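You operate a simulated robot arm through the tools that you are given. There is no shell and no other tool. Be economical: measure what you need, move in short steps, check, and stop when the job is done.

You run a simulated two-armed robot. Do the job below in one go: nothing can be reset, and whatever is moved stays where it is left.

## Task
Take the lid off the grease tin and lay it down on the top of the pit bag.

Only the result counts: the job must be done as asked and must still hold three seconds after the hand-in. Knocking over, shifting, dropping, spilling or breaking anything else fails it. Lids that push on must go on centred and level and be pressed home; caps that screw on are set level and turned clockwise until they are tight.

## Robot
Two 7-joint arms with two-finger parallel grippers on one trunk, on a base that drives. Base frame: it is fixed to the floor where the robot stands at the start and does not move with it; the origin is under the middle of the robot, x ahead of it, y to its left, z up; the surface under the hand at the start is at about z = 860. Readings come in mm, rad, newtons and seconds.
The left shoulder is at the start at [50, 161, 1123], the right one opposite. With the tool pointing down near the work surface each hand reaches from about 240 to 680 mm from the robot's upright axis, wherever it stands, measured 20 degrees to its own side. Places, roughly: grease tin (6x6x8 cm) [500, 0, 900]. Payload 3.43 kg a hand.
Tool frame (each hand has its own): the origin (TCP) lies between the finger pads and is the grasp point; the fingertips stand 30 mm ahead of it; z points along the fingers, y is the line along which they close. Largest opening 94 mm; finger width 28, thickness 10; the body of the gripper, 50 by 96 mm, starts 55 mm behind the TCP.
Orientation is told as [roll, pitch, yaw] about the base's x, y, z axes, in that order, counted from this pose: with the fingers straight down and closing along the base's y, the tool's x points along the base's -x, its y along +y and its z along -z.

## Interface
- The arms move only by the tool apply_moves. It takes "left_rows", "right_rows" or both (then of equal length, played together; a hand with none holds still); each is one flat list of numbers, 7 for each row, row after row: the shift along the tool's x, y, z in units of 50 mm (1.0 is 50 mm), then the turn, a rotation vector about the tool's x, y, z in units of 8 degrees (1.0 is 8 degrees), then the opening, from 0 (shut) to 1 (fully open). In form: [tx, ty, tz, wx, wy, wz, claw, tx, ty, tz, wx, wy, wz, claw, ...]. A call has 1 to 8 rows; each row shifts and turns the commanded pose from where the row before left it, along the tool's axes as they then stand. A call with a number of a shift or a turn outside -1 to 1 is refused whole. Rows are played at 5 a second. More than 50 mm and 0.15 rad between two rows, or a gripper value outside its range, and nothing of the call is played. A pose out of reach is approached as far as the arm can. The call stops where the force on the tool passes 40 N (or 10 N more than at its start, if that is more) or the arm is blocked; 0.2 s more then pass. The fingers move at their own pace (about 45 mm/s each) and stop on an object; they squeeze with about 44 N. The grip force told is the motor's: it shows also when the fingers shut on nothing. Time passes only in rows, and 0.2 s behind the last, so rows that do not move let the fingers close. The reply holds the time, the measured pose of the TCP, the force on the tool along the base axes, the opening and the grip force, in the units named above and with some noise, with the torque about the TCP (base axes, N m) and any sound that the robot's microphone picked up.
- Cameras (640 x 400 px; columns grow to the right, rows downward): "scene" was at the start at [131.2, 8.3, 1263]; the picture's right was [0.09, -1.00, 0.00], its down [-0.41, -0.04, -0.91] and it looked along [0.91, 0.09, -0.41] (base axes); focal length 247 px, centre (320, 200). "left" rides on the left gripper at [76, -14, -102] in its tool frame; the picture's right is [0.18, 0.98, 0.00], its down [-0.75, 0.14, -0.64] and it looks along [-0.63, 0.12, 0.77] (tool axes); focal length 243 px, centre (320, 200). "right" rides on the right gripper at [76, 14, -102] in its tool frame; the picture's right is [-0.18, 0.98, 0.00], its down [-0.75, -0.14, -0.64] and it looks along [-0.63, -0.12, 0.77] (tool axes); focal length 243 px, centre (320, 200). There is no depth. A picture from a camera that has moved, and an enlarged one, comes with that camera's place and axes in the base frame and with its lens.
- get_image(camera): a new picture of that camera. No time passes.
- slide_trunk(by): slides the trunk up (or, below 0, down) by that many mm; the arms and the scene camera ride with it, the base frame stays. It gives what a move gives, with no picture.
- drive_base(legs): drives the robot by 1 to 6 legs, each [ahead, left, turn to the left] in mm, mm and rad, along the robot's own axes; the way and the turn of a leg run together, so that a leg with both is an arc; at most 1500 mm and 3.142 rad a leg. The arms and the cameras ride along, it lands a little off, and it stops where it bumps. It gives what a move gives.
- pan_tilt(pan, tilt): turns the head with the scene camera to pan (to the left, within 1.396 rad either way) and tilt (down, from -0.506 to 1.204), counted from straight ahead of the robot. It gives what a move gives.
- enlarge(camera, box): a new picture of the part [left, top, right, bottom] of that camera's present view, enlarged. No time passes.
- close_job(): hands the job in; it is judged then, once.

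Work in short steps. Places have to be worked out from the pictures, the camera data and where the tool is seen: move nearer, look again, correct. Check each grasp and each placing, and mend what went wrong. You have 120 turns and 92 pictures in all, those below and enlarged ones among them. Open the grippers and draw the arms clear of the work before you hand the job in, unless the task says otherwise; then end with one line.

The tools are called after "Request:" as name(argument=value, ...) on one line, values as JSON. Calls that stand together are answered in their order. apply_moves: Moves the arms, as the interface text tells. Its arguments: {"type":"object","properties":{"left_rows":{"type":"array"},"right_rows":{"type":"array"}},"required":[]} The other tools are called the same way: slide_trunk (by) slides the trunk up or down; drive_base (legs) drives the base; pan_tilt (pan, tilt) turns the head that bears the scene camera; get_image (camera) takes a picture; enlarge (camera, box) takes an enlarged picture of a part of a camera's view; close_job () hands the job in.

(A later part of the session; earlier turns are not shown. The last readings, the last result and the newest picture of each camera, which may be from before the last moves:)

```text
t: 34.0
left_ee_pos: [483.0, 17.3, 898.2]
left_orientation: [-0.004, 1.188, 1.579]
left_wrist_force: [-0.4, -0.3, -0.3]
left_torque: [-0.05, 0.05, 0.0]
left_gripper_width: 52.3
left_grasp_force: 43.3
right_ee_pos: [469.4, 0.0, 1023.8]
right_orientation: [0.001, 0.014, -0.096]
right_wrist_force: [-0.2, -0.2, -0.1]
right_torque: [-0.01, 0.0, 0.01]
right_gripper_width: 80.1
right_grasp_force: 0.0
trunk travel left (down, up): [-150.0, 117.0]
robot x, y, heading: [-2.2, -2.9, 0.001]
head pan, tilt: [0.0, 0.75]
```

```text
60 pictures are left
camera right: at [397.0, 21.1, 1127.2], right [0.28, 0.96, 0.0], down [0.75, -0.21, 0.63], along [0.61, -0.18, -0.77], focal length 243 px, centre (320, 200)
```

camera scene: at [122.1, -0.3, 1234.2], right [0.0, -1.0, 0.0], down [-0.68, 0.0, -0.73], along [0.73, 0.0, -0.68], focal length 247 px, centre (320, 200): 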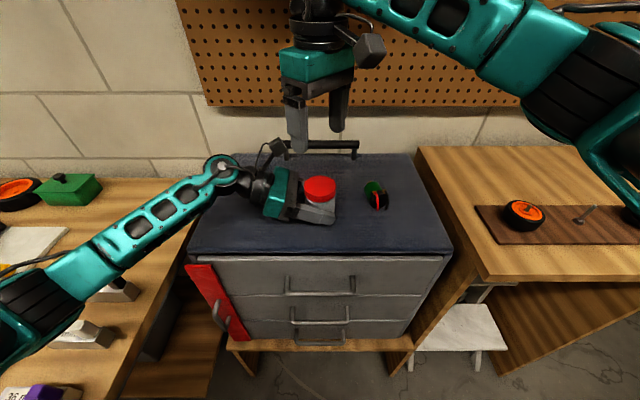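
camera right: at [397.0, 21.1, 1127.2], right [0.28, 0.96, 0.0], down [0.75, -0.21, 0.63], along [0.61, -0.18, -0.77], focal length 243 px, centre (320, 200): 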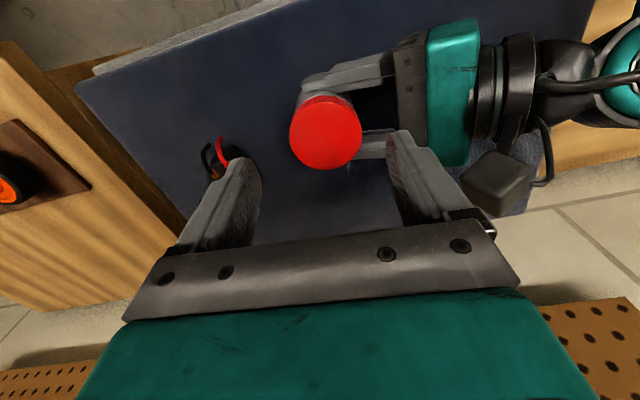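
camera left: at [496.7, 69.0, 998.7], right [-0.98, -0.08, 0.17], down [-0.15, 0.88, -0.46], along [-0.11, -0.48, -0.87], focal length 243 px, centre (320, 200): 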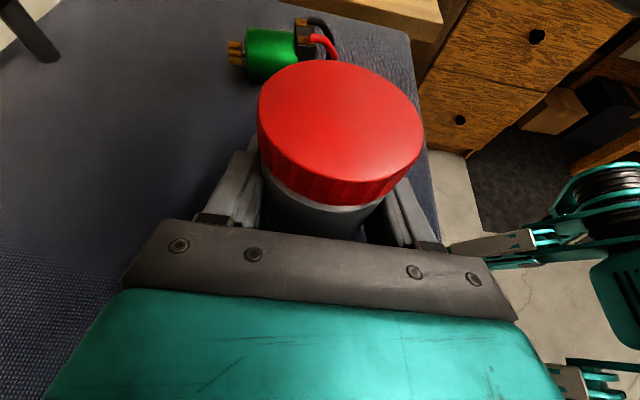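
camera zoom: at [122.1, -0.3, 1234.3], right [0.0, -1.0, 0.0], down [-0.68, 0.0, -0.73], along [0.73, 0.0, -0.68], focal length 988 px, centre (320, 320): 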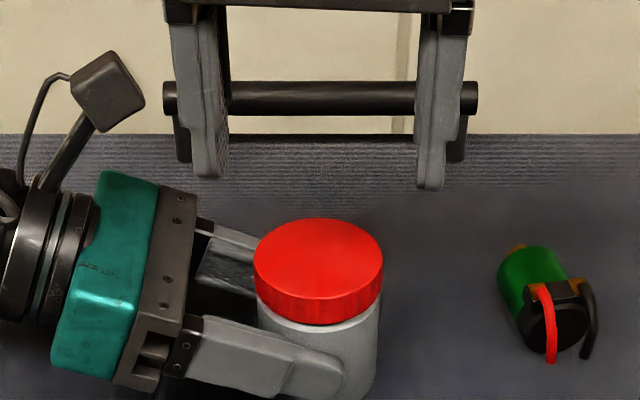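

The grip (52 mm) is slightly behind the tin's diameter; I advance 9 mm and regrip.

Request:
apply_moves(left_rows=[0, 0, 0, 0, 0, 0, 0.75, 0, 0, 0, 0, 0, 0, 0.75, 0, 0, 0.18, 0, 0, 0, 0.75, 0, 0, 0, 0, 0, 0, 0, 0, 0, 0, 0, 0, 0, 0, 0, 0, 0, 0, 0, 0, 0])

Request:
enlarge(camera="scene", box=[240, 120, 400, 220])

```text
t: 35.4
left_ee_pos: [484.2, 8.9, 894.2]
left_orientation: [-0.007, 1.187, 1.578]
left_wrist_force: [1.8, -0.7, -0.3]
left_torque: [0.03, -0.05, -0.01]
left_gripper_width: 56.5
left_grasp_force: 44.0
right_ee_pos: [471.2, 0.2, 1022.1]
right_orientation: [0.0, 0.012, -0.095]
right_wrist_force: [-0.6, 1.1, 0.6]
right_torque: [0.0, 0.0, -0.02]
right_gripper_width: 79.8
right_grasp_force: 0.1
trunk travel left (down, up): [-150.0, 117.0]
robot x, y, heading: [0.6, -1.5, 0.0]
head pan, tilt: [0.0, 0.75]
```

```text
4.00 times, centred on (320, 170) of scene
camera zoom: at [122.3, -0.3, 1234.2], right [0.0, -1.0, 0.0], down [-0.68, 0.0, -0.73], along [0.73, 0.0, -0.68], focal length 988 px, centre (320, 320)
```

zoom: 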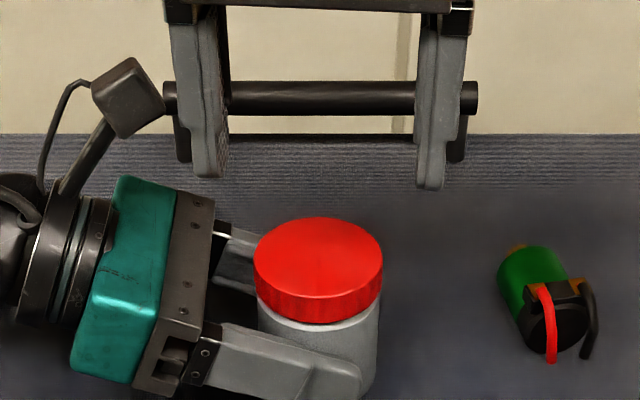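

Good 56.5 mm grip with palm clearance now. I centre the right hand over [483, 0] and turn to yaw ≈ −45°, staying high.

Request:
apply_moves(right_rows=[-0.24, 0.02, 0, 0, -0.086, 0, 0.8, 0, 0, 0, 0, 0, 1, 0.8, 0, 0, 0, 0, 0, 1, 0.8, 0, 0, 0, 0, 0, 1, 0.8, 0, 0, 0, 0, 0, 1, 0.8, 0, 0, 0, 0, 0, 1, 0.8])

Request:
get_image(camera="right")

```text
t: 36.8
left_ee_pos: [483.9, 9.1, 894.4]
left_orientation: [-0.004, 1.187, 1.577]
left_wrist_force: [-0.4, 0.4, 0.3]
left_torque: [0.01, 0.0, -0.02]
left_gripper_width: 56.6
left_grasp_force: 43.8
right_ee_pos: [484.1, -0.8, 1024.3]
right_orientation: [-0.003, 0.001, -0.795]
right_wrist_force: [-0.5, 0.4, -0.1]
right_torque: [0.0, 0.0, -0.01]
right_gripper_width: 75.0
right_grasp_force: 0.0
trunk travel left (down, up): [-150.0, 117.0]
robot x, y, heading: [-0.5, -0.7, -0.0]
head pan, tilt: [0.0, 0.75]
```

```text
58 pictures are left
camera right: at [439.7, 64.2, 1126.6], right [0.83, 0.56, 0.0], down [0.43, -0.64, 0.64], along [0.36, -0.53, -0.77], focal length 243 px, centre (320, 200)
```

right: 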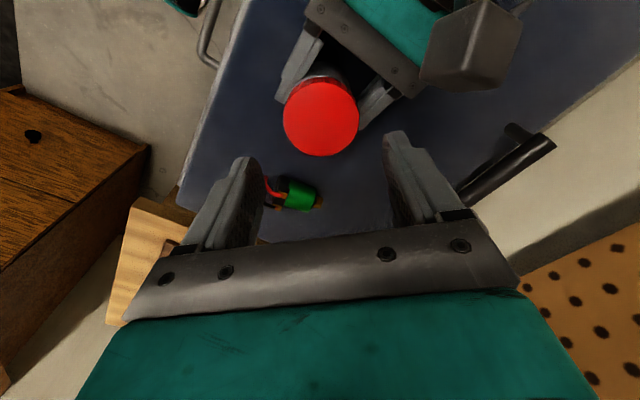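

Aligned. I descend to TCP z≈955 and close on the lid.

Request:
apply_moves(right_rows=[0, 0, 0.69, 0, 0, 0, 0.8, 0, 0, 0.69, 0, 0, 0, 0.8, 0, 0, 0, 0, 0, 0, 0.8])

Request:
apply_moves(right_rows=[0, 0, 0, 0, 0, 0, 0, 0, 0, 0, 0, 0, 0, 0, 0, 0, 0, 0, 0, 0, 0])

Request:
enlarge(camera="scene", box=[240, 120, 400, 220])

```text
t: 37.6
left_ee_pos: [483.1, 10.4, 894.9]
left_orientation: [-0.004, 1.187, 1.576]
left_wrist_force: [0.2, 0.4, -0.4]
left_torque: [0.04, 0.02, -0.03]
left_gripper_width: 56.7
left_grasp_force: 44.2
right_ee_pos: [483.0, 1.4, 955.6]
right_orientation: [-0.001, -0.002, -0.791]
right_wrist_force: [0.1, 0.1, -0.8]
right_torque: [-0.02, -0.03, 0.02]
right_gripper_width: 75.3
right_grasp_force: 0.0
trunk travel left (down, up): [-150.0, 117.0]
robot x, y, heading: [0.0, -1.4, -0.005]
head pan, tilt: [0.0, 0.75]
```

```text
t: 38.4
left_ee_pos: [484.2, 9.0, 893.4]
left_orientation: [-0.005, 1.187, 1.576]
left_wrist_force: [0.1, -0.3, 0.4]
left_torque: [-0.08, 0.08, -0.11]
left_gripper_width: 56.5
left_grasp_force: 43.9
right_ee_pos: [483.6, 1.5, 954.9]
right_orientation: [-0.003, -0.001, -0.791]
right_wrist_force: [-0.2, 0.2, -0.6]
right_torque: [0.06, -0.05, 0.12]
right_gripper_width: 62.4
right_grasp_force: 44.2
trunk travel left (down, up): [-150.0, 117.0]
robot x, y, heading: [-2.1, -0.4, -0.003]
head pan, tilt: [0.0, 0.75]
```

```text
4.00 times, centred on (320, 170) of scene
camera zoom: at [122.3, -0.3, 1234.2], right [0.0, -1.0, 0.0], down [-0.68, 0.0, -0.73], along [0.73, 0.0, -0.68], focal length 988 px, centre (320, 320)
```

zoom: 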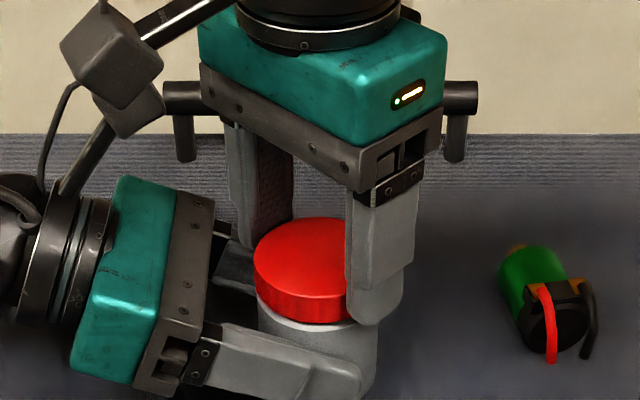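

Clean grip, no side forces. Now I twist counter-clockwise in steps, watching torque.

Request:
apply_moves(right_rows=[0, 0, 0, 0, 0, -1, 0, 0, 0, 0, 0, 0, -1, 0, 0, 0, 0, 0, 0, -1, 0])

Request:
apply_moves(right_rows=[0, 0, 0, 0, 0, -1, 0, 0, 0, 0, 0, 0, -1, 0, 0, 0, 0, 0, 0, -1, 0, 0, 0, 0, 0, 0, -1, 0])

Request:
enlarge(camera="scene", box=[240, 120, 400, 220])

```text
t: 39.2
left_ee_pos: [484.1, 8.9, 893.1]
left_orientation: [-0.006, 1.188, 1.575]
left_wrist_force: [-3.5, -0.4, -0.7]
left_torque: [0.06, -0.15, -0.03]
left_gripper_width: 56.4
left_grasp_force: 43.8
right_ee_pos: [483.5, 0.9, 954.5]
right_orientation: [0.0, 0.0, -0.371]
right_wrist_force: [4.4, -0.5, 0.9]
right_torque: [-0.03, -0.09, -0.02]
right_gripper_width: 61.9
right_grasp_force: 43.4
trunk travel left (down, up): [-150.0, 117.0]
robot x, y, heading: [-2.9, -1.7, 0.002]
head pan, tilt: [0.0, 0.75]
```

```text
t: 40.2
left_ee_pos: [483.5, 8.6, 893.3]
left_orientation: [-0.005, 1.187, 1.575]
left_wrist_force: [-5.2, -7.8, -0.8]
left_torque: [0.55, -0.09, -0.08]
left_gripper_width: 56.6
left_grasp_force: 44.1
right_ee_pos: [483.3, 3.1, 955.9]
right_orientation: [0.003, 0.001, 0.191]
right_wrist_force: [5.5, 9.2, 2.1]
right_torque: [0.0, -0.14, -0.02]
right_gripper_width: 62.0
right_grasp_force: 43.8
trunk travel left (down, up): [-150.0, 117.0]
robot x, y, heading: [-0.4, 0.6, 0.001]
head pan, tilt: [0.0, 0.75]
```

```text
4.00 times, centred on (320, 170) of scene
camera zoom: at [122.2, -0.1, 1234.2], right [0.0, -1.0, 0.0], down [-0.68, 0.0, -0.73], along [0.73, 0.0, -0.68], focal length 988 px, centre (320, 320)
```

zoom: 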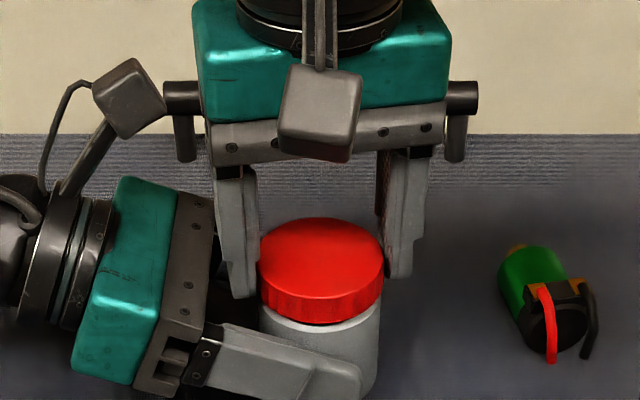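

The lid seems to be rising slightly (force on the tool turns upward). I twist on to +55°, following up a little.

Request:
apply_moves(right_rows=[0, 0, -0.01, 0, 0, -1, 0, 0, 0, -0.01, 0, 0, -1, 0, 0, 0, -0.01, 0, 0, -1, 0, 0, 0, -0.01, 0, 0, -1, 0, 0, 0, -0.01, 0, 0, -0.8, 0])

Request:
enlarge(camera="scene", box=[270, 150, 370, 212.5])

```text
t: 41.4
left_ee_pos: [482.3, 9.3, 895.4]
left_orientation: [-0.007, 1.188, 1.574]
left_wrist_force: [-7.7, -12.1, 3.8]
left_torque: [0.7, 0.02, -0.07]
left_gripper_width: 56.2
left_grasp_force: 44.3
right_ee_pos: [482.8, 0.1, 957.3]
right_orientation: [-0.001, -0.001, 0.857]
right_wrist_force: [7.9, 11.9, -5.5]
right_torque: [-0.01, -0.53, 0.01]
right_gripper_width: 61.5
right_grasp_force: 43.6
trunk travel left (down, up): [-150.0, 117.0]
robot x, y, heading: [-2.6, -2.1, 0.002]
head pan, tilt: [0.0, 0.75]
```

```text
6.40 times, centred on (320, 181) of scene
camera zoom: at [122.3, -0.3, 1234.2], right [0.0, -1.0, 0.0], down [-0.68, 0.0, -0.73], along [0.73, 0.0, -0.68], focal length 1581 px, centre (320, 320)
```

zoom: 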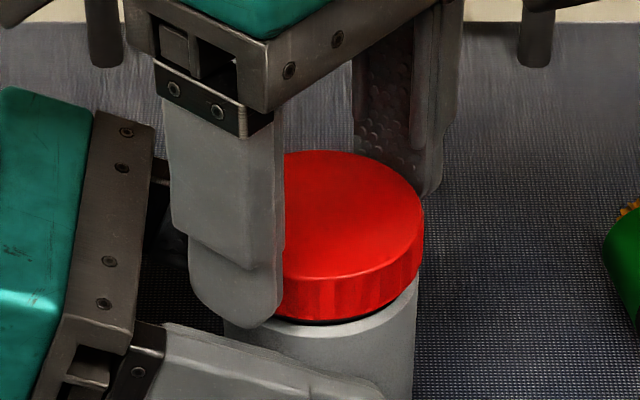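

A dark gap has opened under the lid: it is threaded and coming off. I release, rise, turn back and regrip for another stroke.

Request:
apply_moves(right_rows=[0, 0, 0, 0, 0, 0, 0.8, 0, 0, 0, 0, 0, 0, 0.8, 0, 0, -0.7, 0, 0, 0, 0.8, 0, 0, 0, 0, 0, 1, 0.8, 0, 0, 0, 0, 0, 1, 0.8, 0, 0, 0, 0, 0, 1, 0.8, 0, 0, 0, 0, 0, 1, 0.8, 0, 0, 0, 0, 0, 1, 0.8])

Request:
apply_moves(right_rows=[0, 0, 0, 0, 0, 1, 0.8, 0, 0, 0, 0, 0, 1, 0.8, 0, 0, 0, 0, 0, 1, 0.8, 0, 0, 0, 0, 0, 1, 0.8, 0, 0, 0, 0, 0, 1, 0.8, 0, 0, 0, 0, 0, 1, 0.8, 0, 0, 0, 0, 0, 0.8, 0.8])

Request:
enlarge(camera="scene", box=[270, 150, 370, 212.5])

Request:
get_image(camera="right")

```text
t: 43.2
left_ee_pos: [483.7, 10.5, 894.7]
left_orientation: [-0.005, 1.187, 1.578]
left_wrist_force: [1.1, 1.3, 0.3]
left_torque: [-0.03, 0.03, 0.01]
left_gripper_width: 56.6
left_grasp_force: 43.9
right_ee_pos: [483.7, -1.0, 991.7]
right_orientation: [-0.001, 0.001, 0.154]
right_wrist_force: [0.0, 0.1, 1.0]
right_torque: [0.03, -0.02, 0.04]
right_gripper_width: 75.2
right_grasp_force: 0.1
trunk travel left (down, up): [-150.0, 117.0]
robot x, y, heading: [1.1, -5.1, 0.001]
head pan, tilt: [0.0, 0.75]
```

```text
t: 44.8
left_ee_pos: [484.0, 9.6, 894.4]
left_orientation: [-0.005, 1.187, 1.58]
left_wrist_force: [0.8, 0.4, 0.1]
left_torque: [-0.02, 0.0, -0.01]
left_gripper_width: 56.4
left_grasp_force: 44.0
right_ee_pos: [483.3, -0.3, 992.1]
right_orientation: [-0.001, 0.0, -0.794]
right_wrist_force: [-0.5, -0.6, 0.7]
right_torque: [-0.01, 0.0, -0.03]
right_gripper_width: 75.4
right_grasp_force: 0.1
trunk travel left (down, up): [-150.0, 117.0]
robot x, y, heading: [-1.5, 1.4, 0.001]
head pan, tilt: [0.0, 0.75]
```

```text
6.40 times, centred on (320, 181) of scene
camera zoom: at [122.2, -0.2, 1234.2], right [0.0, -1.0, 0.0], down [-0.68, 0.0, -0.73], along [0.73, 0.0, -0.68], focal length 1581 px, centre (320, 320)
```

zoom: 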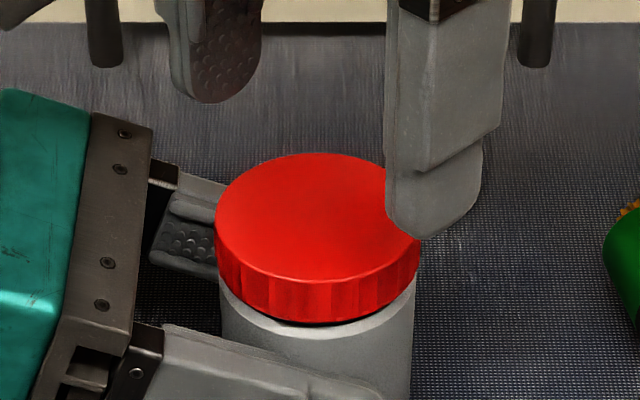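

```text
53 pictures are left
camera right: at [439.6, 64.4, 1095.4], right [0.83, 0.56, 0.0], down [0.43, -0.64, 0.64], along [0.36, -0.53, -0.77], focal length 243 px, centre (320, 200)
```

right: 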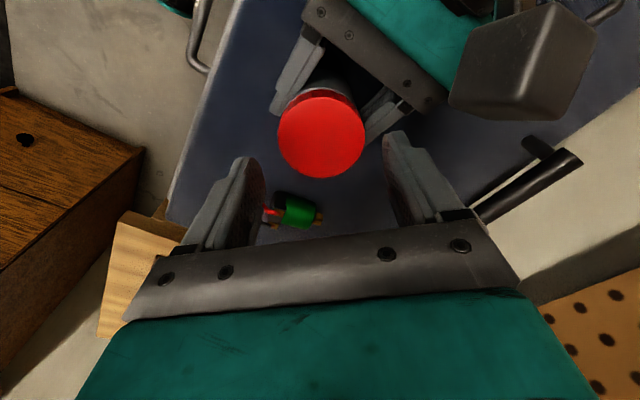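

Well aligned again; I descend, close, and twist another ~100° with slight upward following.

Request:
apply_moves(right_rows=[0, 0, 0.7, 0, 0, 0, 0.8, 0, 0, 0, 0, 0, 0, 0, 0, 0, 0, 0, 0, 0, 0, 0, 0, 0, 0, 0, 0, 0, 0, 0, -0.008, 0, 0, -1, 0, 0, 0, -0.008, 0, 0, -1, 0, 0, 0, -0.008, 0, 0, -1, 0])

Request:
apply_moves(right_rows=[0, 0, -0.008, 0, 0, -1, 0, 0, 0, -0.008, 0, 0, -1, 0, 0, 0, -0.008, 0, 0, -1, 0, 0, 0, -0.008, 0, 0, -1, 0, 0, 0, -0.008, 0, 0, -1, 0])

Request:
apply_moves(right_rows=[0, 0, -0.008, 0, 0, -1, 0, 0, 0, -0.008, 0, 0, -1, 0, 0, 0, -0.008, 0, 0, -1, 0, 0, 0, -0.008, 0, 0, -0.8, 0])

Request:
enlarge(camera="scene", box=[270, 150, 370, 212.5])

```text
t: 46.4
left_ee_pos: [483.7, 8.8, 894.5]
left_orientation: [-0.006, 1.188, 1.577]
left_wrist_force: [-5.5, -10.4, 1.5]
left_torque: [0.25, 0.04, -0.05]
left_gripper_width: 56.8
left_grasp_force: 43.9
right_ee_pos: [482.1, 0.6, 958.6]
right_orientation: [0.001, 0.002, -0.372]
right_wrist_force: [5.8, 10.1, -3.1]
right_torque: [0.32, -0.34, 0.0]
right_gripper_width: 62.4
right_grasp_force: 43.8
trunk travel left (down, up): [-150.0, 117.0]
robot x, y, heading: [1.3, 2.0, -0.005]
head pan, tilt: [0.0, 0.75]
```

```text
t: 47.6
left_ee_pos: [483.4, 8.9, 895.5]
left_orientation: [-0.01, 1.188, 1.573]
left_wrist_force: [-4.1, -8.2, 8.8]
left_torque: [0.15, -0.05, -0.05]
left_gripper_width: 56.5
left_grasp_force: 44.1
right_ee_pos: [483.5, 0.7, 958.9]
right_orientation: [-0.001, 0.002, 0.326]
right_wrist_force: [4.3, 7.8, -10.0]
right_torque: [0.37, -0.17, 0.0]
right_gripper_width: 62.2
right_grasp_force: 44.5
trunk travel left (down, up): [-150.0, 117.0]
robot x, y, heading: [-1.1, -4.2, -0.001]
head pan, tilt: [0.0, 0.75]
```

```text
t: 48.6
left_ee_pos: [482.9, 9.5, 895.3]
left_orientation: [-0.01, 1.19, 1.575]
left_wrist_force: [-5.7, -3.2, 19.5]
left_torque: [0.32, 0.11, -0.02]
left_gripper_width: 56.5
left_grasp_force: 44.0
right_ee_pos: [482.6, 0.1, 960.7]
right_orientation: [0.001, 0.003, 0.857]
right_wrist_force: [5.7, 3.5, -20.5]
right_torque: [-0.26, -0.47, 0.01]
right_gripper_width: 62.1
right_grasp_force: 43.9
trunk travel left (down, up): [-150.0, 117.0]
robot x, y, heading: [-2.1, -1.4, -0.0]
head pan, tilt: [0.0, 0.75]
```

```text
6.40 times, centred on (320, 181) of scene
camera zoom: at [122.3, -0.3, 1234.2], right [0.0, -1.0, 0.0], down [-0.68, 0.0, -0.73], along [0.73, 0.0, -0.68], focal length 1581 px, centre (320, 320)
```

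zoom: 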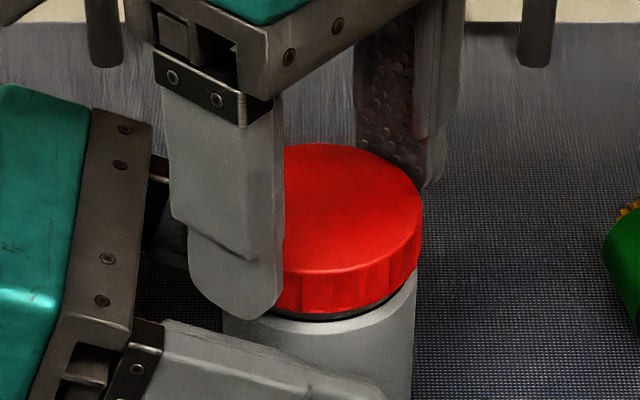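

The gap grows; I overpulled a bit (20 N). Another regrip, this time following more gently.

Request:
apply_moves(right_rows=[0, 0, 0.05, 0, 0, 0, 0, 0, 0, 0, 0, 0, 0, 0.8, 0, 0, 0, 0, 0, 0, 0.8, 0, 0, -0.7, 0, 0, 0, 0.8, 0, 0, 0, 0, 0, 1, 0.8, 0, 0, 0, 0, 0, 1, 0.8, 0, 0, 0, 0, 0, 1, 0.8, 0, 0, 0, 0, 0, 1, 0.8])

Request:
apply_moves(right_rows=[0, 0, 0, 0, 0, 1, 0.8, 0, 0, 0, 0, 0, 1, 0.8, 0, 0, 0, 0, 0, 1, 0.8, 0, 0, 0, 0, 0, 1, 0.8, 0, 0, 0, 0, 0, 1, 0.8, 0, 0, 0, 0, 0, 1, 0.8, 0, 0, 0, 0, 0, 1, 0.8, 0, 0, 0, 0, 0, 0.8, 0.8])

Request:
enlarge(camera="scene", box=[270, 150, 370, 212.5])

```text
t: 50.4
left_ee_pos: [484.5, 10.8, 894.1]
left_orientation: [-0.004, 1.185, 1.578]
left_wrist_force: [2.4, 1.2, 4.2]
left_torque: [-0.08, -0.04, 0.05]
left_gripper_width: 56.4
left_grasp_force: 44.4
right_ee_pos: [483.8, 0.3, 995.8]
right_orientation: [0.001, 0.003, 0.295]
right_wrist_force: [0.7, -0.2, -0.7]
right_torque: [-0.01, 0.01, 0.0]
right_gripper_width: 75.4
right_grasp_force: 0.1
trunk travel left (down, up): [-150.0, 117.0]
robot x, y, heading: [5.7, -0.3, 0.002]
head pan, tilt: [0.0, 0.75]
```

```text
t: 52.2
left_ee_pos: [483.4, 8.7, 894.5]
left_orientation: [-0.005, 1.188, 1.578]
left_wrist_force: [0.5, -0.4, -0.2]
left_torque: [0.0, -0.01, 0.03]
left_gripper_width: 56.4
left_grasp_force: 43.8
right_ee_pos: [483.9, 0.1, 994.9]
right_orientation: [-0.001, 0.0, -0.793]
right_wrist_force: [0.4, 0.4, 0.4]
right_torque: [-0.02, 0.06, 0.0]
right_gripper_width: 75.2
right_grasp_force: 0.1
trunk travel left (down, up): [-150.0, 117.0]
robot x, y, heading: [0.1, -0.9, 0.001]
head pan, tilt: [0.0, 0.75]
```

```text
6.40 times, centred on (320, 181) of scene
camera zoom: at [122.2, -0.3, 1234.2], right [0.0, -1.0, 0.0], down [-0.68, 0.0, -0.73], along [0.73, 0.0, -0.68], focal length 1581 px, centre (320, 320)
```

zoom: 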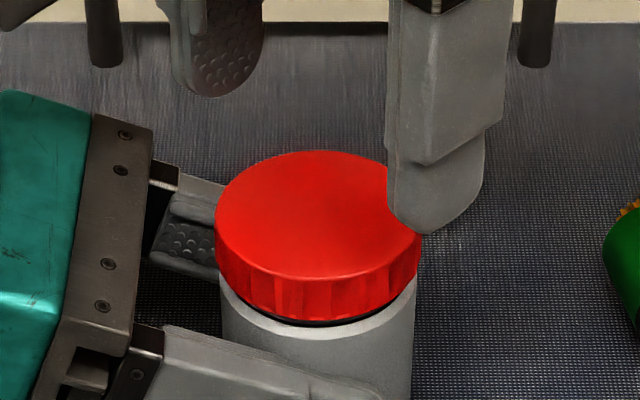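

Lid is still threaded but rising. Third stroke.

Request:
apply_moves(right_rows=[0, 0, 0.74, 0, 0, 0, 0.8, 0, 0, 0, 0, 0, 0, 0, 0, 0, 0, 0, 0, 0, 0, 0, 0, 0, 0, 0, 0, 0, 0, 0, -0.002, 0, 0, -1, 0, 0, 0, -0.002, 0, 0, -1, 0, 0, 0, -0.002, 0, 0, -1, 0])

Request:
apply_moves(right_rows=[0, 0, -0.002, 0, 0, -1, 0, 0, 0, -0.002, 0, 0, -1, 0, 0, 0, -0.002, 0, 0, -1, 0, 0, 0, -0.002, 0, 0, -1, 0, 0, 0, -0.002, 0, 0, -1, 0])

Request:
apply_moves(right_rows=[0, 0, -0.002, 0, 0, -1, 0, 0, 0, -0.002, 0, 0, -1, 0, 0, 0, -0.002, 0, 0, -1, 0, 0, 0, -0.002, 0, 0, -0.8, 0])

Request:
enlarge(camera="scene", box=[270, 150, 370, 212.5])

```text
t: 53.8
left_ee_pos: [482.3, 9.7, 894.5]
left_orientation: [-0.004, 1.187, 1.577]
left_wrist_force: [-9.3, -7.3, 0.6]
left_torque: [0.14, -0.29, -0.06]
left_gripper_width: 56.5
left_grasp_force: 44.1
right_ee_pos: [483.9, -0.5, 958.0]
right_orientation: [0.0, 0.002, -0.373]
right_wrist_force: [10.5, 6.6, -0.2]
right_torque: [0.25, -0.37, 0.0]
right_gripper_width: 62.6
right_grasp_force: 44.0
trunk travel left (down, up): [-150.0, 117.0]
robot x, y, heading: [-1.5, 0.0, 0.006]
head pan, tilt: [0.0, 0.75]
```

```text
t: 55.0
left_ee_pos: [483.5, 10.0, 895.4]
left_orientation: [-0.006, 1.188, 1.574]
left_wrist_force: [-14.5, -14.4, 2.0]
left_torque: [0.92, -0.33, -0.15]
left_gripper_width: 56.4
left_grasp_force: 44.1
right_ee_pos: [483.6, -0.3, 959.2]
right_orientation: [0.001, -0.001, 0.329]
right_wrist_force: [13.7, 13.8, -2.5]
right_torque: [0.0, -0.57, -0.03]
right_gripper_width: 62.9
right_grasp_force: 43.7
trunk travel left (down, up): [-150.0, 117.0]
robot x, y, heading: [6.2, -2.6, 0.003]
head pan, tilt: [0.0, 0.75]
```

```text
t: 56.0
left_ee_pos: [483.8, 9.8, 894.3]
left_orientation: [-0.006, 1.188, 1.577]
left_wrist_force: [-10.3, -8.3, -0.2]
left_torque: [0.3, -0.3, -0.02]
left_gripper_width: 56.5
left_grasp_force: 43.8
right_ee_pos: [482.3, -0.4, 958.8]
right_orientation: [0.001, 0.003, 0.858]
right_wrist_force: [9.9, 8.6, -0.2]
right_torque: [0.26, -0.22, -0.09]
right_gripper_width: 63.0
right_grasp_force: 44.0
trunk travel left (down, up): [-150.0, 117.0]
robot x, y, heading: [1.2, 0.9, -0.002]
head pan, tilt: [0.0, 0.75]
```

```text
6.40 times, centred on (320, 181) of scene
camera zoom: at [122.2, -0.3, 1234.2], right [0.0, -1.0, 0.0], down [-0.68, 0.0, -0.73], along [0.73, 0.0, -0.68], focal length 1581 px, centre (320, 320)
```

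zoom: 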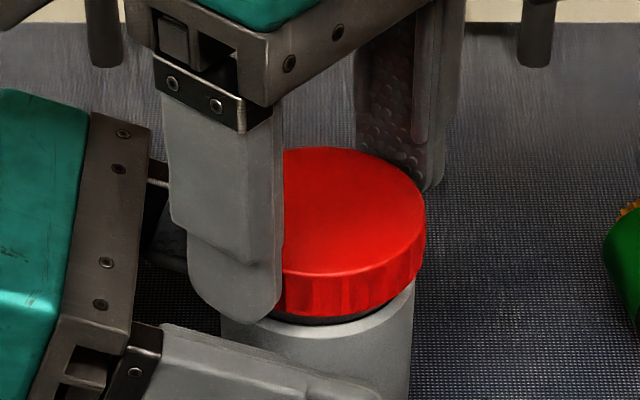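

Gap larger, z force near zero: I test with a 2 mm lift whether the lid is free.

Request:
apply_moves(right_rows=[0, 0, -0.04, 0, 0, 0, 0])

```text
t: 56.4
left_ee_pos: [483.6, 10.1, 895.0]
left_orientation: [-0.011, 1.187, 1.575]
left_wrist_force: [-9.1, -6.8, 3.0]
left_torque: [0.31, -0.42, -0.08]
left_gripper_width: 56.6
left_grasp_force: 44.0
right_ee_pos: [482.0, 1.1, 960.5]
right_orientation: [0.0, 0.003, 0.858]
right_wrist_force: [9.6, 7.2, -4.5]
right_torque: [0.18, -0.14, -0.01]
right_gripper_width: 62.8
right_grasp_force: 44.5
trunk travel left (down, up): [-150.0, 117.0]
robot x, y, heading: [3.4, -1.0, -0.004]
head pan, tilt: [0.0, 0.75]
```

Request:
apply_moves(right_rows=[0, 0, -0.04, 0, 0, 0, 0])

Request:
enlarge(camera="scene", box=[270, 150, 370, 212.5])

```text
t: 56.8
left_ee_pos: [484.3, 9.8, 895.8]
left_orientation: [-0.012, 1.189, 1.57]
left_wrist_force: [-11.0, -4.4, 7.9]
left_torque: [0.19, -0.63, -0.09]
left_gripper_width: 56.5
left_grasp_force: 44.0
right_ee_pos: [483.4, -0.4, 962.8]
right_orientation: [-0.001, 0.002, 0.856]
right_wrist_force: [11.0, 4.4, -9.0]
right_torque: [0.06, -0.12, 0.02]
right_gripper_width: 62.7
right_grasp_force: 44.0
trunk travel left (down, up): [-150.0, 117.0]
robot x, y, heading: [-2.1, -1.3, -0.002]
head pan, tilt: [0.0, 0.75]
```

```text
6.40 times, centred on (320, 181) of scene
camera zoom: at [122.3, -0.3, 1234.2], right [0.0, -1.0, 0.0], down [-0.68, 0.0, -0.73], along [0.73, 0.0, -0.68], focal length 1581 px, centre (320, 320)
```

zoom: 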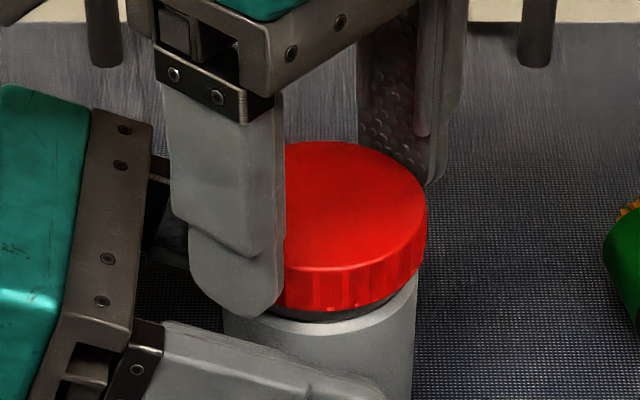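

Still engaged. I relax the pull and do a fourth stroke.

Request:
apply_moves(right_rows=[0, 0, 0.08, 0, 0, 0, 0, 0, 0, 0, 0, 0, 0, 0.8, 0, 0, 0, 0, 0, 0, 0.8, 0, 0, -0.7, 0, 0, 0, 0.8, 0, 0, 0, 0, 0, 1, 0.8, 0, 0, 0, 0, 0, 1, 0.8, 0, 0, 0, 0, 0, 1, 0.8, 0, 0, 0, 0, 0, 1, 0.8])

Request:
apply_moves(right_rows=[0, 0, 0, 0, 0, 1, 0.8, 0, 0, 0, 0, 0, 1, 0.8, 0, 0, 0, 0, 0, 1, 0.8, 0, 0, 0, 0, 0, 1, 0.8, 0, 0, 0, 0, 0, 1, 0.8, 0, 0, 0, 0, 0, 1, 0.8, 0, 0, 0, 0, 0, 1, 0.8, 0, 0, 0, 0, 0, 0.8, 0.8])

Request:
enlarge(camera="scene", box=[270, 150, 370, 212.5])

Request:
get_image(camera="right")

```text
t: 58.6
left_ee_pos: [483.3, 10.2, 892.8]
left_orientation: [-0.004, 1.185, 1.578]
left_wrist_force: [1.0, 0.9, 0.1]
left_torque: [0.02, 0.05, 0.0]
left_gripper_width: 56.5
left_grasp_force: 44.0
right_ee_pos: [482.3, -0.9, 994.0]
right_orientation: [0.0, 0.003, 0.295]
right_wrist_force: [0.3, -0.6, -0.5]
right_torque: [0.01, 0.02, -0.02]
right_gripper_width: 75.1
right_grasp_force: 0.0
trunk travel left (down, up): [-150.0, 117.0]
robot x, y, heading: [0.4, -0.7, 0.001]
head pan, tilt: [0.0, 0.75]
```

```text
t: 60.4
left_ee_pos: [484.0, 10.4, 893.4]
left_orientation: [-0.005, 1.186, 1.577]
left_wrist_force: [0.1, -0.4, -2.1]
left_torque: [0.0, 0.04, 0.01]
left_gripper_width: 56.4
left_grasp_force: 44.2
right_ee_pos: [483.6, -0.1, 993.8]
right_orientation: [-0.001, 0.0, -0.793]
right_wrist_force: [1.1, -0.4, -0.3]
right_torque: [0.01, -0.03, 0.0]
right_gripper_width: 75.3
right_grasp_force: 0.1
trunk travel left (down, up): [-150.0, 117.0]
robot x, y, heading: [-2.7, 1.6, -0.003]
head pan, tilt: [0.0, 0.75]
```

```text
6.40 times, centred on (320, 181) of scene
camera zoom: at [122.3, -0.3, 1234.2], right [0.0, -1.0, 0.0], down [-0.68, 0.0, -0.73], along [0.73, 0.0, -0.68], focal length 1581 px, centre (320, 320)
```

zoom: 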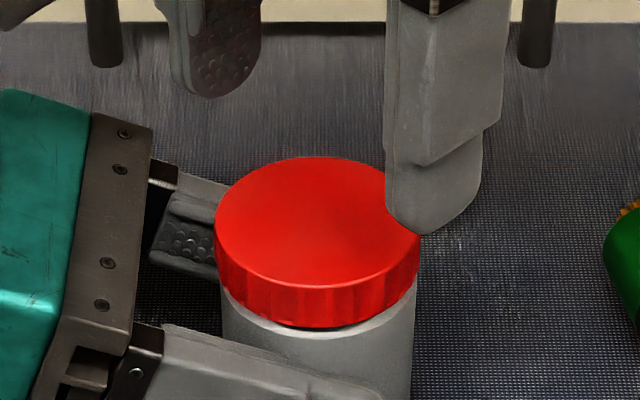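

```text
47 pictures are left
camera right: at [439.9, 64.5, 1097.0], right [0.83, 0.56, 0.0], down [0.43, -0.64, 0.64], along [0.36, -0.53, -0.77], focal length 243 px, centre (320, 200)
```

right: 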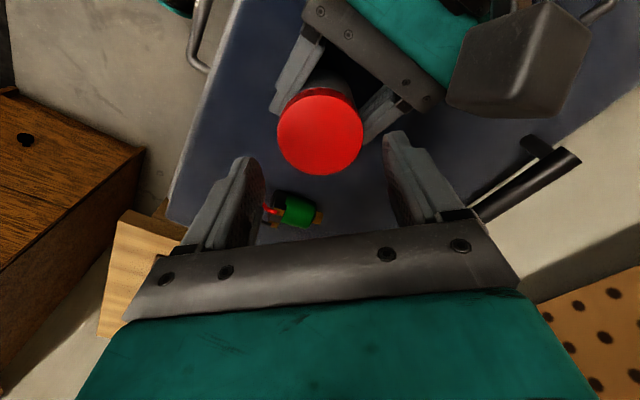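

The lid now sits lower and slightly tilted — seems loose. I regrip, twist ~48° and then test a lift.

Request:
apply_moves(right_rows=[0, 0, 0.74, 0, 0, 0, 0.8, 0, 0, 0, 0, 0, 0, 0, 0, 0, 0, 0, 0, 0, 0, 0, 0, 0, 0, 0, 0, 0, 0, 0, -0.01, 0, 0, -1, 0, 0, 0, -0.01, 0, 0, -1, 0, 0, 0, -0.01, 0, 0, -1, 0])

Request:
apply_moves(right_rows=[0, 0, -0.01, 0, 0, -1, 0, 0, 0, -0.01, 0, 0, -1, 0, 0, 0, -0.01, 0, 0, -1, 0])

Request:
apply_moves(right_rows=[0, 0, -0.03, 0, 0, 0, 0, 0, 0, -0.03, 0, 0, 0, 0])

Request:
enlarge(camera="scene", box=[270, 150, 370, 212.5])

```text
t: 62.0
left_ee_pos: [483.3, 10.4, 894.5]
left_orientation: [-0.004, 1.187, 1.579]
left_wrist_force: [-0.2, 0.7, -1.6]
left_torque: [0.02, 0.01, 0.02]
left_gripper_width: 56.2
left_grasp_force: 43.8
right_ee_pos: [483.2, 0.4, 957.8]
right_orientation: [0.0, 0.002, -0.37]
right_wrist_force: [0.0, 0.1, 0.7]
right_torque: [0.03, -0.03, 0.02]
right_gripper_width: 62.8
right_grasp_force: 44.5
trunk travel left (down, up): [-150.0, 117.0]
robot x, y, heading: [2.0, 0.5, 0.002]
head pan, tilt: [0.0, 0.75]
```

```text
t: 62.8
left_ee_pos: [484.0, 9.4, 894.2]
left_orientation: [-0.008, 1.187, 1.577]
left_wrist_force: [-0.1, 0.4, -3.0]
left_torque: [-0.02, -0.03, -0.01]
left_gripper_width: 56.6
left_grasp_force: 44.4
right_ee_pos: [483.1, 0.4, 959.6]
right_orientation: [-0.001, 0.002, 0.048]
right_wrist_force: [0.1, -0.2, -0.3]
right_torque: [0.0, 0.02, 0.01]
right_gripper_width: 62.6
right_grasp_force: 44.3
trunk travel left (down, up): [-150.0, 117.0]
robot x, y, heading: [-2.9, -3.1, -0.001]
head pan, tilt: [0.0, 0.75]
```

```text
t: 63.4
left_ee_pos: [483.4, 9.0, 892.8]
left_orientation: [-0.007, 1.186, 1.578]
left_wrist_force: [0.6, -0.4, -1.8]
left_torque: [0.02, -0.01, -0.03]
left_gripper_width: 56.7
left_grasp_force: 43.8
right_ee_pos: [482.9, 0.3, 963.5]
right_orientation: [0.0, 0.001, 0.047]
right_wrist_force: [-0.2, -0.2, -0.4]
right_torque: [-0.01, 0.01, -0.01]
right_gripper_width: 62.6
right_grasp_force: 43.8
trunk travel left (down, up): [-150.0, 117.0]
robot x, y, heading: [-1.0, 3.9, 0.001]
head pan, tilt: [0.0, 0.75]
```

```text
6.40 times, centred on (320, 181) of scene
camera zoom: at [122.3, -0.3, 1234.2], right [0.0, -1.0, 0.0], down [-0.68, 0.0, -0.73], along [0.73, 0.0, -0.68], focal length 1581 px, centre (320, 320)
```

zoom: 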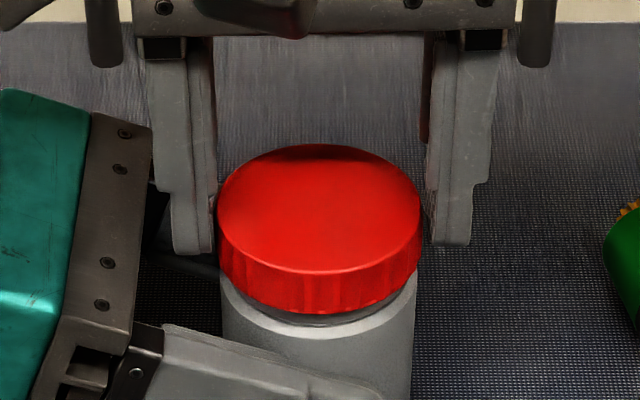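

The lid lifts freely (no force). I raise it well clear, turning nothing else.

Request:
apply_moves(right_rows=[0, 0, -0.5, 0, 0, 0, 0, 0, 0, -0.8, 0, 0, 0, 0, 0, 0, -0.8, 0, 0, 0, 0, 0, 0, -0.8, 0, 0, 0, 0])

Request:
get_image(camera="scene")

Request:
get_image(camera="left")

```text
t: 64.4
left_ee_pos: [484.0, 9.3, 893.7]
left_orientation: [-0.005, 1.189, 1.578]
left_wrist_force: [-0.2, -0.6, -0.8]
left_torque: [0.01, 0.01, 0.03]
left_gripper_width: 56.7
left_grasp_force: 44.2
right_ee_pos: [482.8, -0.1, 1109.8]
right_orientation: [-0.001, 0.002, 0.047]
right_wrist_force: [0.3, 0.0, 0.4]
right_torque: [-0.02, -0.02, 0.0]
right_gripper_width: 62.8
right_grasp_force: 43.9
trunk travel left (down, up): [-150.0, 117.0]
robot x, y, heading: [0.9, 1.7, 0.002]
head pan, tilt: [0.0, 0.75]
```

```text
45 pictures are left
camera scene: at [122.1, -0.2, 1234.2], right [0.0, -1.0, 0.0], down [-0.68, 0.0, -0.73], along [0.73, 0.0, -0.68], focal length 247 px, centre (320, 200)
```

scene: 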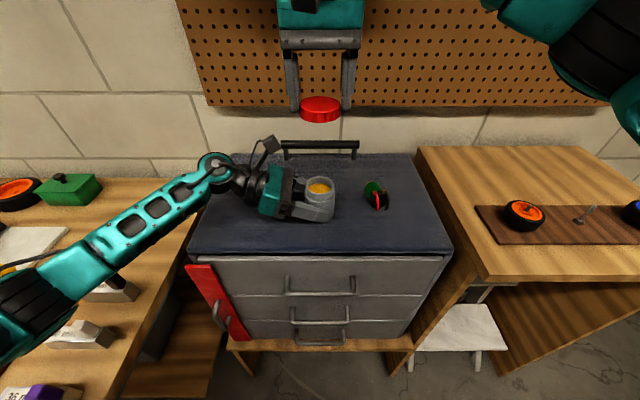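

```text
44 pictures are left
camera left: at [497.3, 77.1, 1002.3], right [-0.98, -0.08, 0.17], down [-0.15, 0.88, -0.46], along [-0.11, -0.48, -0.87], focal length 243 px, centre (320, 200)
```

left: 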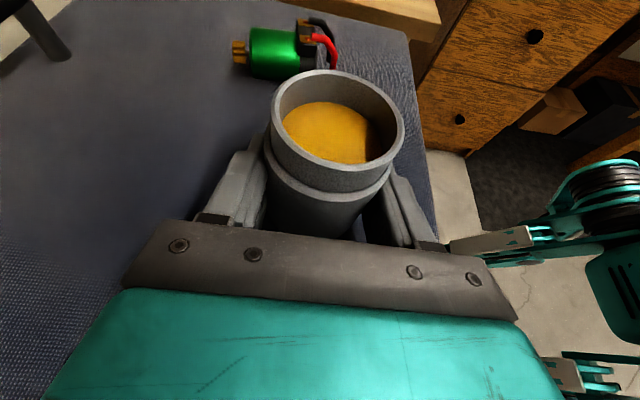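

Lid off, grease visible. Now I open the left hand gently and back it out along its fingers.

Request:
apply_moves(left_rows=[0, 0, 0, 0, 0, 0, 1, 0, 0, 0, 0, 0, 0, 1, 0, 0, 0, 0, 0, 0, 1, 0, 0, -0.6, 0, 0, 0, 1, 0, 0, -0.8, 0, 0, 0, 1, 0, 0, -0.8, 0, 0, 0, 1])

Request:
get_image(camera="left")

```text
t: 65.8
left_ee_pos: [481.3, 111.4, 936.1]
left_orientation: [-0.002, 1.188, 1.58]
left_wrist_force: [0.3, 0.1, -0.7]
left_torque: [0.01, 0.01, -0.02]
left_gripper_width: 94.3
left_grasp_force: 0.1
right_ee_pos: [482.9, -0.4, 1108.4]
right_orientation: [-0.001, 0.002, 0.045]
right_wrist_force: [0.2, -0.1, -0.1]
right_torque: [-0.01, -0.02, -0.06]
right_gripper_width: 62.7
right_grasp_force: 43.4
trunk travel left (down, up): [-150.0, 117.0]
robot x, y, heading: [-0.1, -3.4, -0.002]
head pan, tilt: [0.0, 0.75]
```

```text
43 pictures are left
camera left: at [495.1, 178.7, 1044.4], right [-0.98, -0.08, 0.17], down [-0.15, 0.88, -0.46], along [-0.11, -0.48, -0.87], focal length 243 px, centre (320, 200)
```

left: 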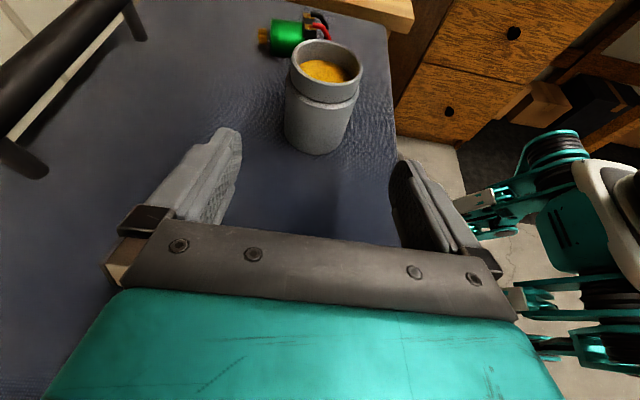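

Tin stands undisturbed. I draw both arms in and up, keeping the lid gripped, before looking for the pit bag.

Request:
apply_moves(left_rows=[0.55, 0, -0.547, 0, 0, 0, 1, 0.55, 0.2, -0.547, 0, 0, 0, 1, 0.55, 0.6, -0.547, 0, 0, 0, 1, 0.55, 0.6, -0.547, 0, 0, 0, 1, 0.55, 0.6, -0.547, 0, 0, 0, 1, 0.55, 0.6, -0.547, 0, 0, 0, 1], right_rows=[0.5, -0.5, -0.13, 0, 0, 0, 0, 0.5, -0.5, -0.13, 0, 0, 0, 0, 0.5, -0.5, -0.13, 0, 0, 0, 0, 0.5, -0.5, -0.13, 0, 0, 0, 0, 0.5, -0.5, -0.13, 0, 0, 0, 0, 0.5, -0.5, -0.13, 0, 0, 0, 0])

Request:
drive_base(legs=[[-300, 0, 0]])

Request:
pan_tilt(pan=1.39, tilt=0.45)

Request:
get_image(camera="scene")

```text
t: 67.2
left_ee_pos: [346.1, 200.9, 1149.4]
left_orientation: [-0.005, 1.186, 1.579]
left_wrist_force: [0.0, -0.2, -0.8]
left_torque: [0.02, -0.02, 0.01]
left_gripper_width: 93.9
left_grasp_force: 0.1
right_ee_pos: [338.3, -158.5, 1146.0]
right_orientation: [-0.001, -0.001, 0.046]
right_wrist_force: [-0.4, 0.4, 0.0]
right_torque: [0.0, 0.0, 0.0]
right_gripper_width: 62.6
right_grasp_force: 43.6
trunk travel left (down, up): [-150.0, 117.0]
robot x, y, heading: [-0.7, -1.0, -0.001]
head pan, tilt: [0.0, 0.75]
```

```text
t: 69.2
left_ee_pos: [46.0, 201.6, 1148.4]
left_orientation: [-0.007, 1.186, 1.579]
left_wrist_force: [0.4, 1.0, -0.4]
left_torque: [-0.01, 0.0, 0.01]
left_gripper_width: 93.9
left_grasp_force: 0.1
right_ee_pos: [36.4, -156.0, 1147.2]
right_orientation: [-0.002, 0.002, 0.05]
right_wrist_force: [-0.8, -0.5, -0.2]
right_torque: [-0.04, -0.04, 0.0]
right_gripper_width: 62.7
right_grasp_force: 44.0
trunk travel left (down, up): [-150.0, 117.0]
robot x, y, heading: [-300.4, -1.0, -0.001]
head pan, tilt: [0.0, 0.75]
```

```text
t: 70.8
left_ee_pos: [45.6, 200.6, 1149.3]
left_orientation: [-0.004, 1.187, 1.58]
left_wrist_force: [0.1, -0.3, -0.2]
left_torque: [0.02, 0.0, 0.02]
left_gripper_width: 93.8
left_grasp_force: 0.1
right_ee_pos: [36.4, -156.6, 1146.5]
right_orientation: [-0.001, 0.001, 0.049]
right_wrist_force: [-0.8, 0.6, 0.3]
right_torque: [0.02, 0.01, -0.02]
right_gripper_width: 62.2
right_grasp_force: 43.7
trunk travel left (down, up): [-150.0, 117.0]
robot x, y, heading: [-299.8, -0.9, 0.002]
head pan, tilt: [1.389, 0.45]
```

```text
42 pictures are left
camera scene: at [-246.5, 90.0, 1260.6], right [0.98, -0.18, 0.0], down [-0.08, -0.43, -0.9], along [0.16, 0.89, -0.44], focal length 247 px, centre (320, 200)
```

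scene: 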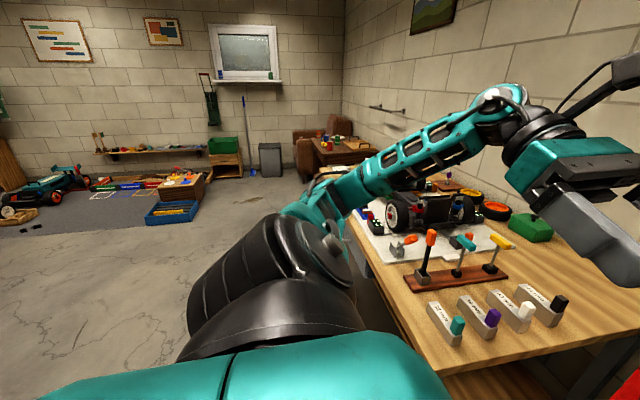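

No clear bag on the left; looking right and then turning to see behind.

Request:
pan_tilt(pan=-1.39, tilt=0.45)

Request:
get_image(camera="scene")

Request:
drive_base(legs=[[-150, 0, 0], [0, 0, 1.57]])

Request:
pan_tilt(pan=1.2, tilt=0.35)

Request:
get_image(camera="scene")

```text
t: 73.2
left_ee_pos: [45.7, 201.0, 1148.1]
left_orientation: [-0.005, 1.188, 1.579]
left_wrist_force: [-0.3, -0.6, 0.8]
left_torque: [0.0, -0.03, 0.0]
left_gripper_width: 93.8
left_grasp_force: 0.1
right_ee_pos: [36.7, -157.8, 1146.6]
right_orientation: [-0.001, 0.0, 0.048]
right_wrist_force: [-0.7, -0.6, -0.3]
right_torque: [-0.03, 0.02, -0.05]
right_gripper_width: 62.2
right_grasp_force: 44.2
trunk travel left (down, up): [-150.0, 117.0]
robot x, y, heading: [-302.4, -1.8, -0.004]
head pan, tilt: [-1.389, 0.45]
```

```text
41 pictures are left
camera scene: at [-246.4, -90.8, 1260.7], right [-0.98, -0.18, 0.0], down [-0.08, 0.43, -0.9], along [0.16, -0.89, -0.44], focal length 247 px, centre (320, 200)
```

scene: 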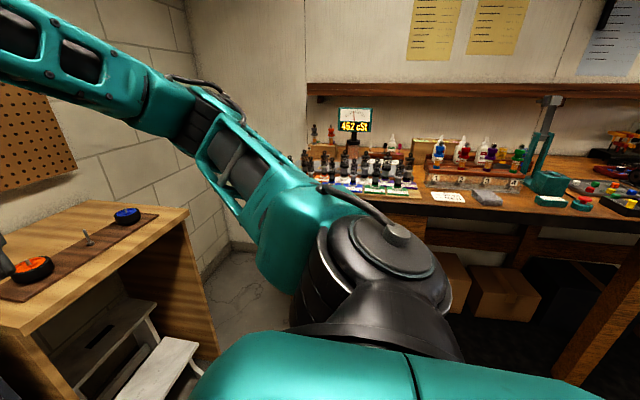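

```text
t: 78.4
left_ee_pos: [-659.7, 345.1, 1147.6]
left_orientation: [-0.006, 1.186, -3.121]
left_wrist_force: [0.4, -0.2, 0.3]
left_torque: [0.0, 0.01, -0.01]
left_gripper_width: 94.2
left_grasp_force: 0.1
right_ee_pos: [-302.6, 341.1, 1146.4]
right_orientation: [-0.001, 0.001, 1.63]
right_wrist_force: [0.0, 0.5, -0.2]
right_torque: [0.0, 0.01, 0.01]
right_gripper_width: 61.9
right_grasp_force: 44.0
trunk travel left (down, up): [-150.0, 117.0]
robot x, y, heading: [-456.6, -1.8, 1.581]
head pan, tilt: [-1.389, 0.45]
```

```text
t: 80.8
left_ee_pos: [-661.0, 346.2, 1147.7]
left_orientation: [-0.003, 1.188, -3.122]
left_wrist_force: [0.4, -0.2, 0.1]
left_torque: [-0.01, -0.01, 0.03]
left_gripper_width: 94.0
left_grasp_force: 0.1
right_ee_pos: [-301.9, 341.2, 1146.3]
right_orientation: [0.001, 0.001, 1.631]
right_wrist_force: [0.2, -0.2, 0.0]
right_torque: [0.01, -0.06, -0.03]
right_gripper_width: 62.0
right_grasp_force: 44.2
trunk travel left (down, up): [-150.0, 117.0]
robot x, y, heading: [-452.4, -0.1, 1.586]
head pan, tilt: [1.201, 0.351]
```

```text
40 pictures are left
camera scene: at [-542.8, 71.7, 1269.9], right [0.35, 0.94, 0.0], down [0.32, -0.12, -0.94], along [-0.88, 0.33, -0.34], focal length 247 px, centre (320, 200)
```

scene: 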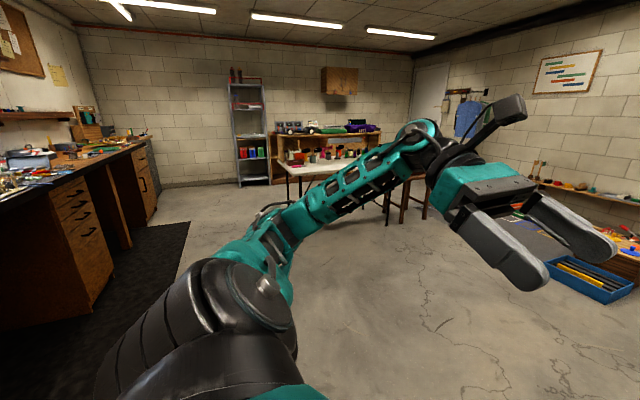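

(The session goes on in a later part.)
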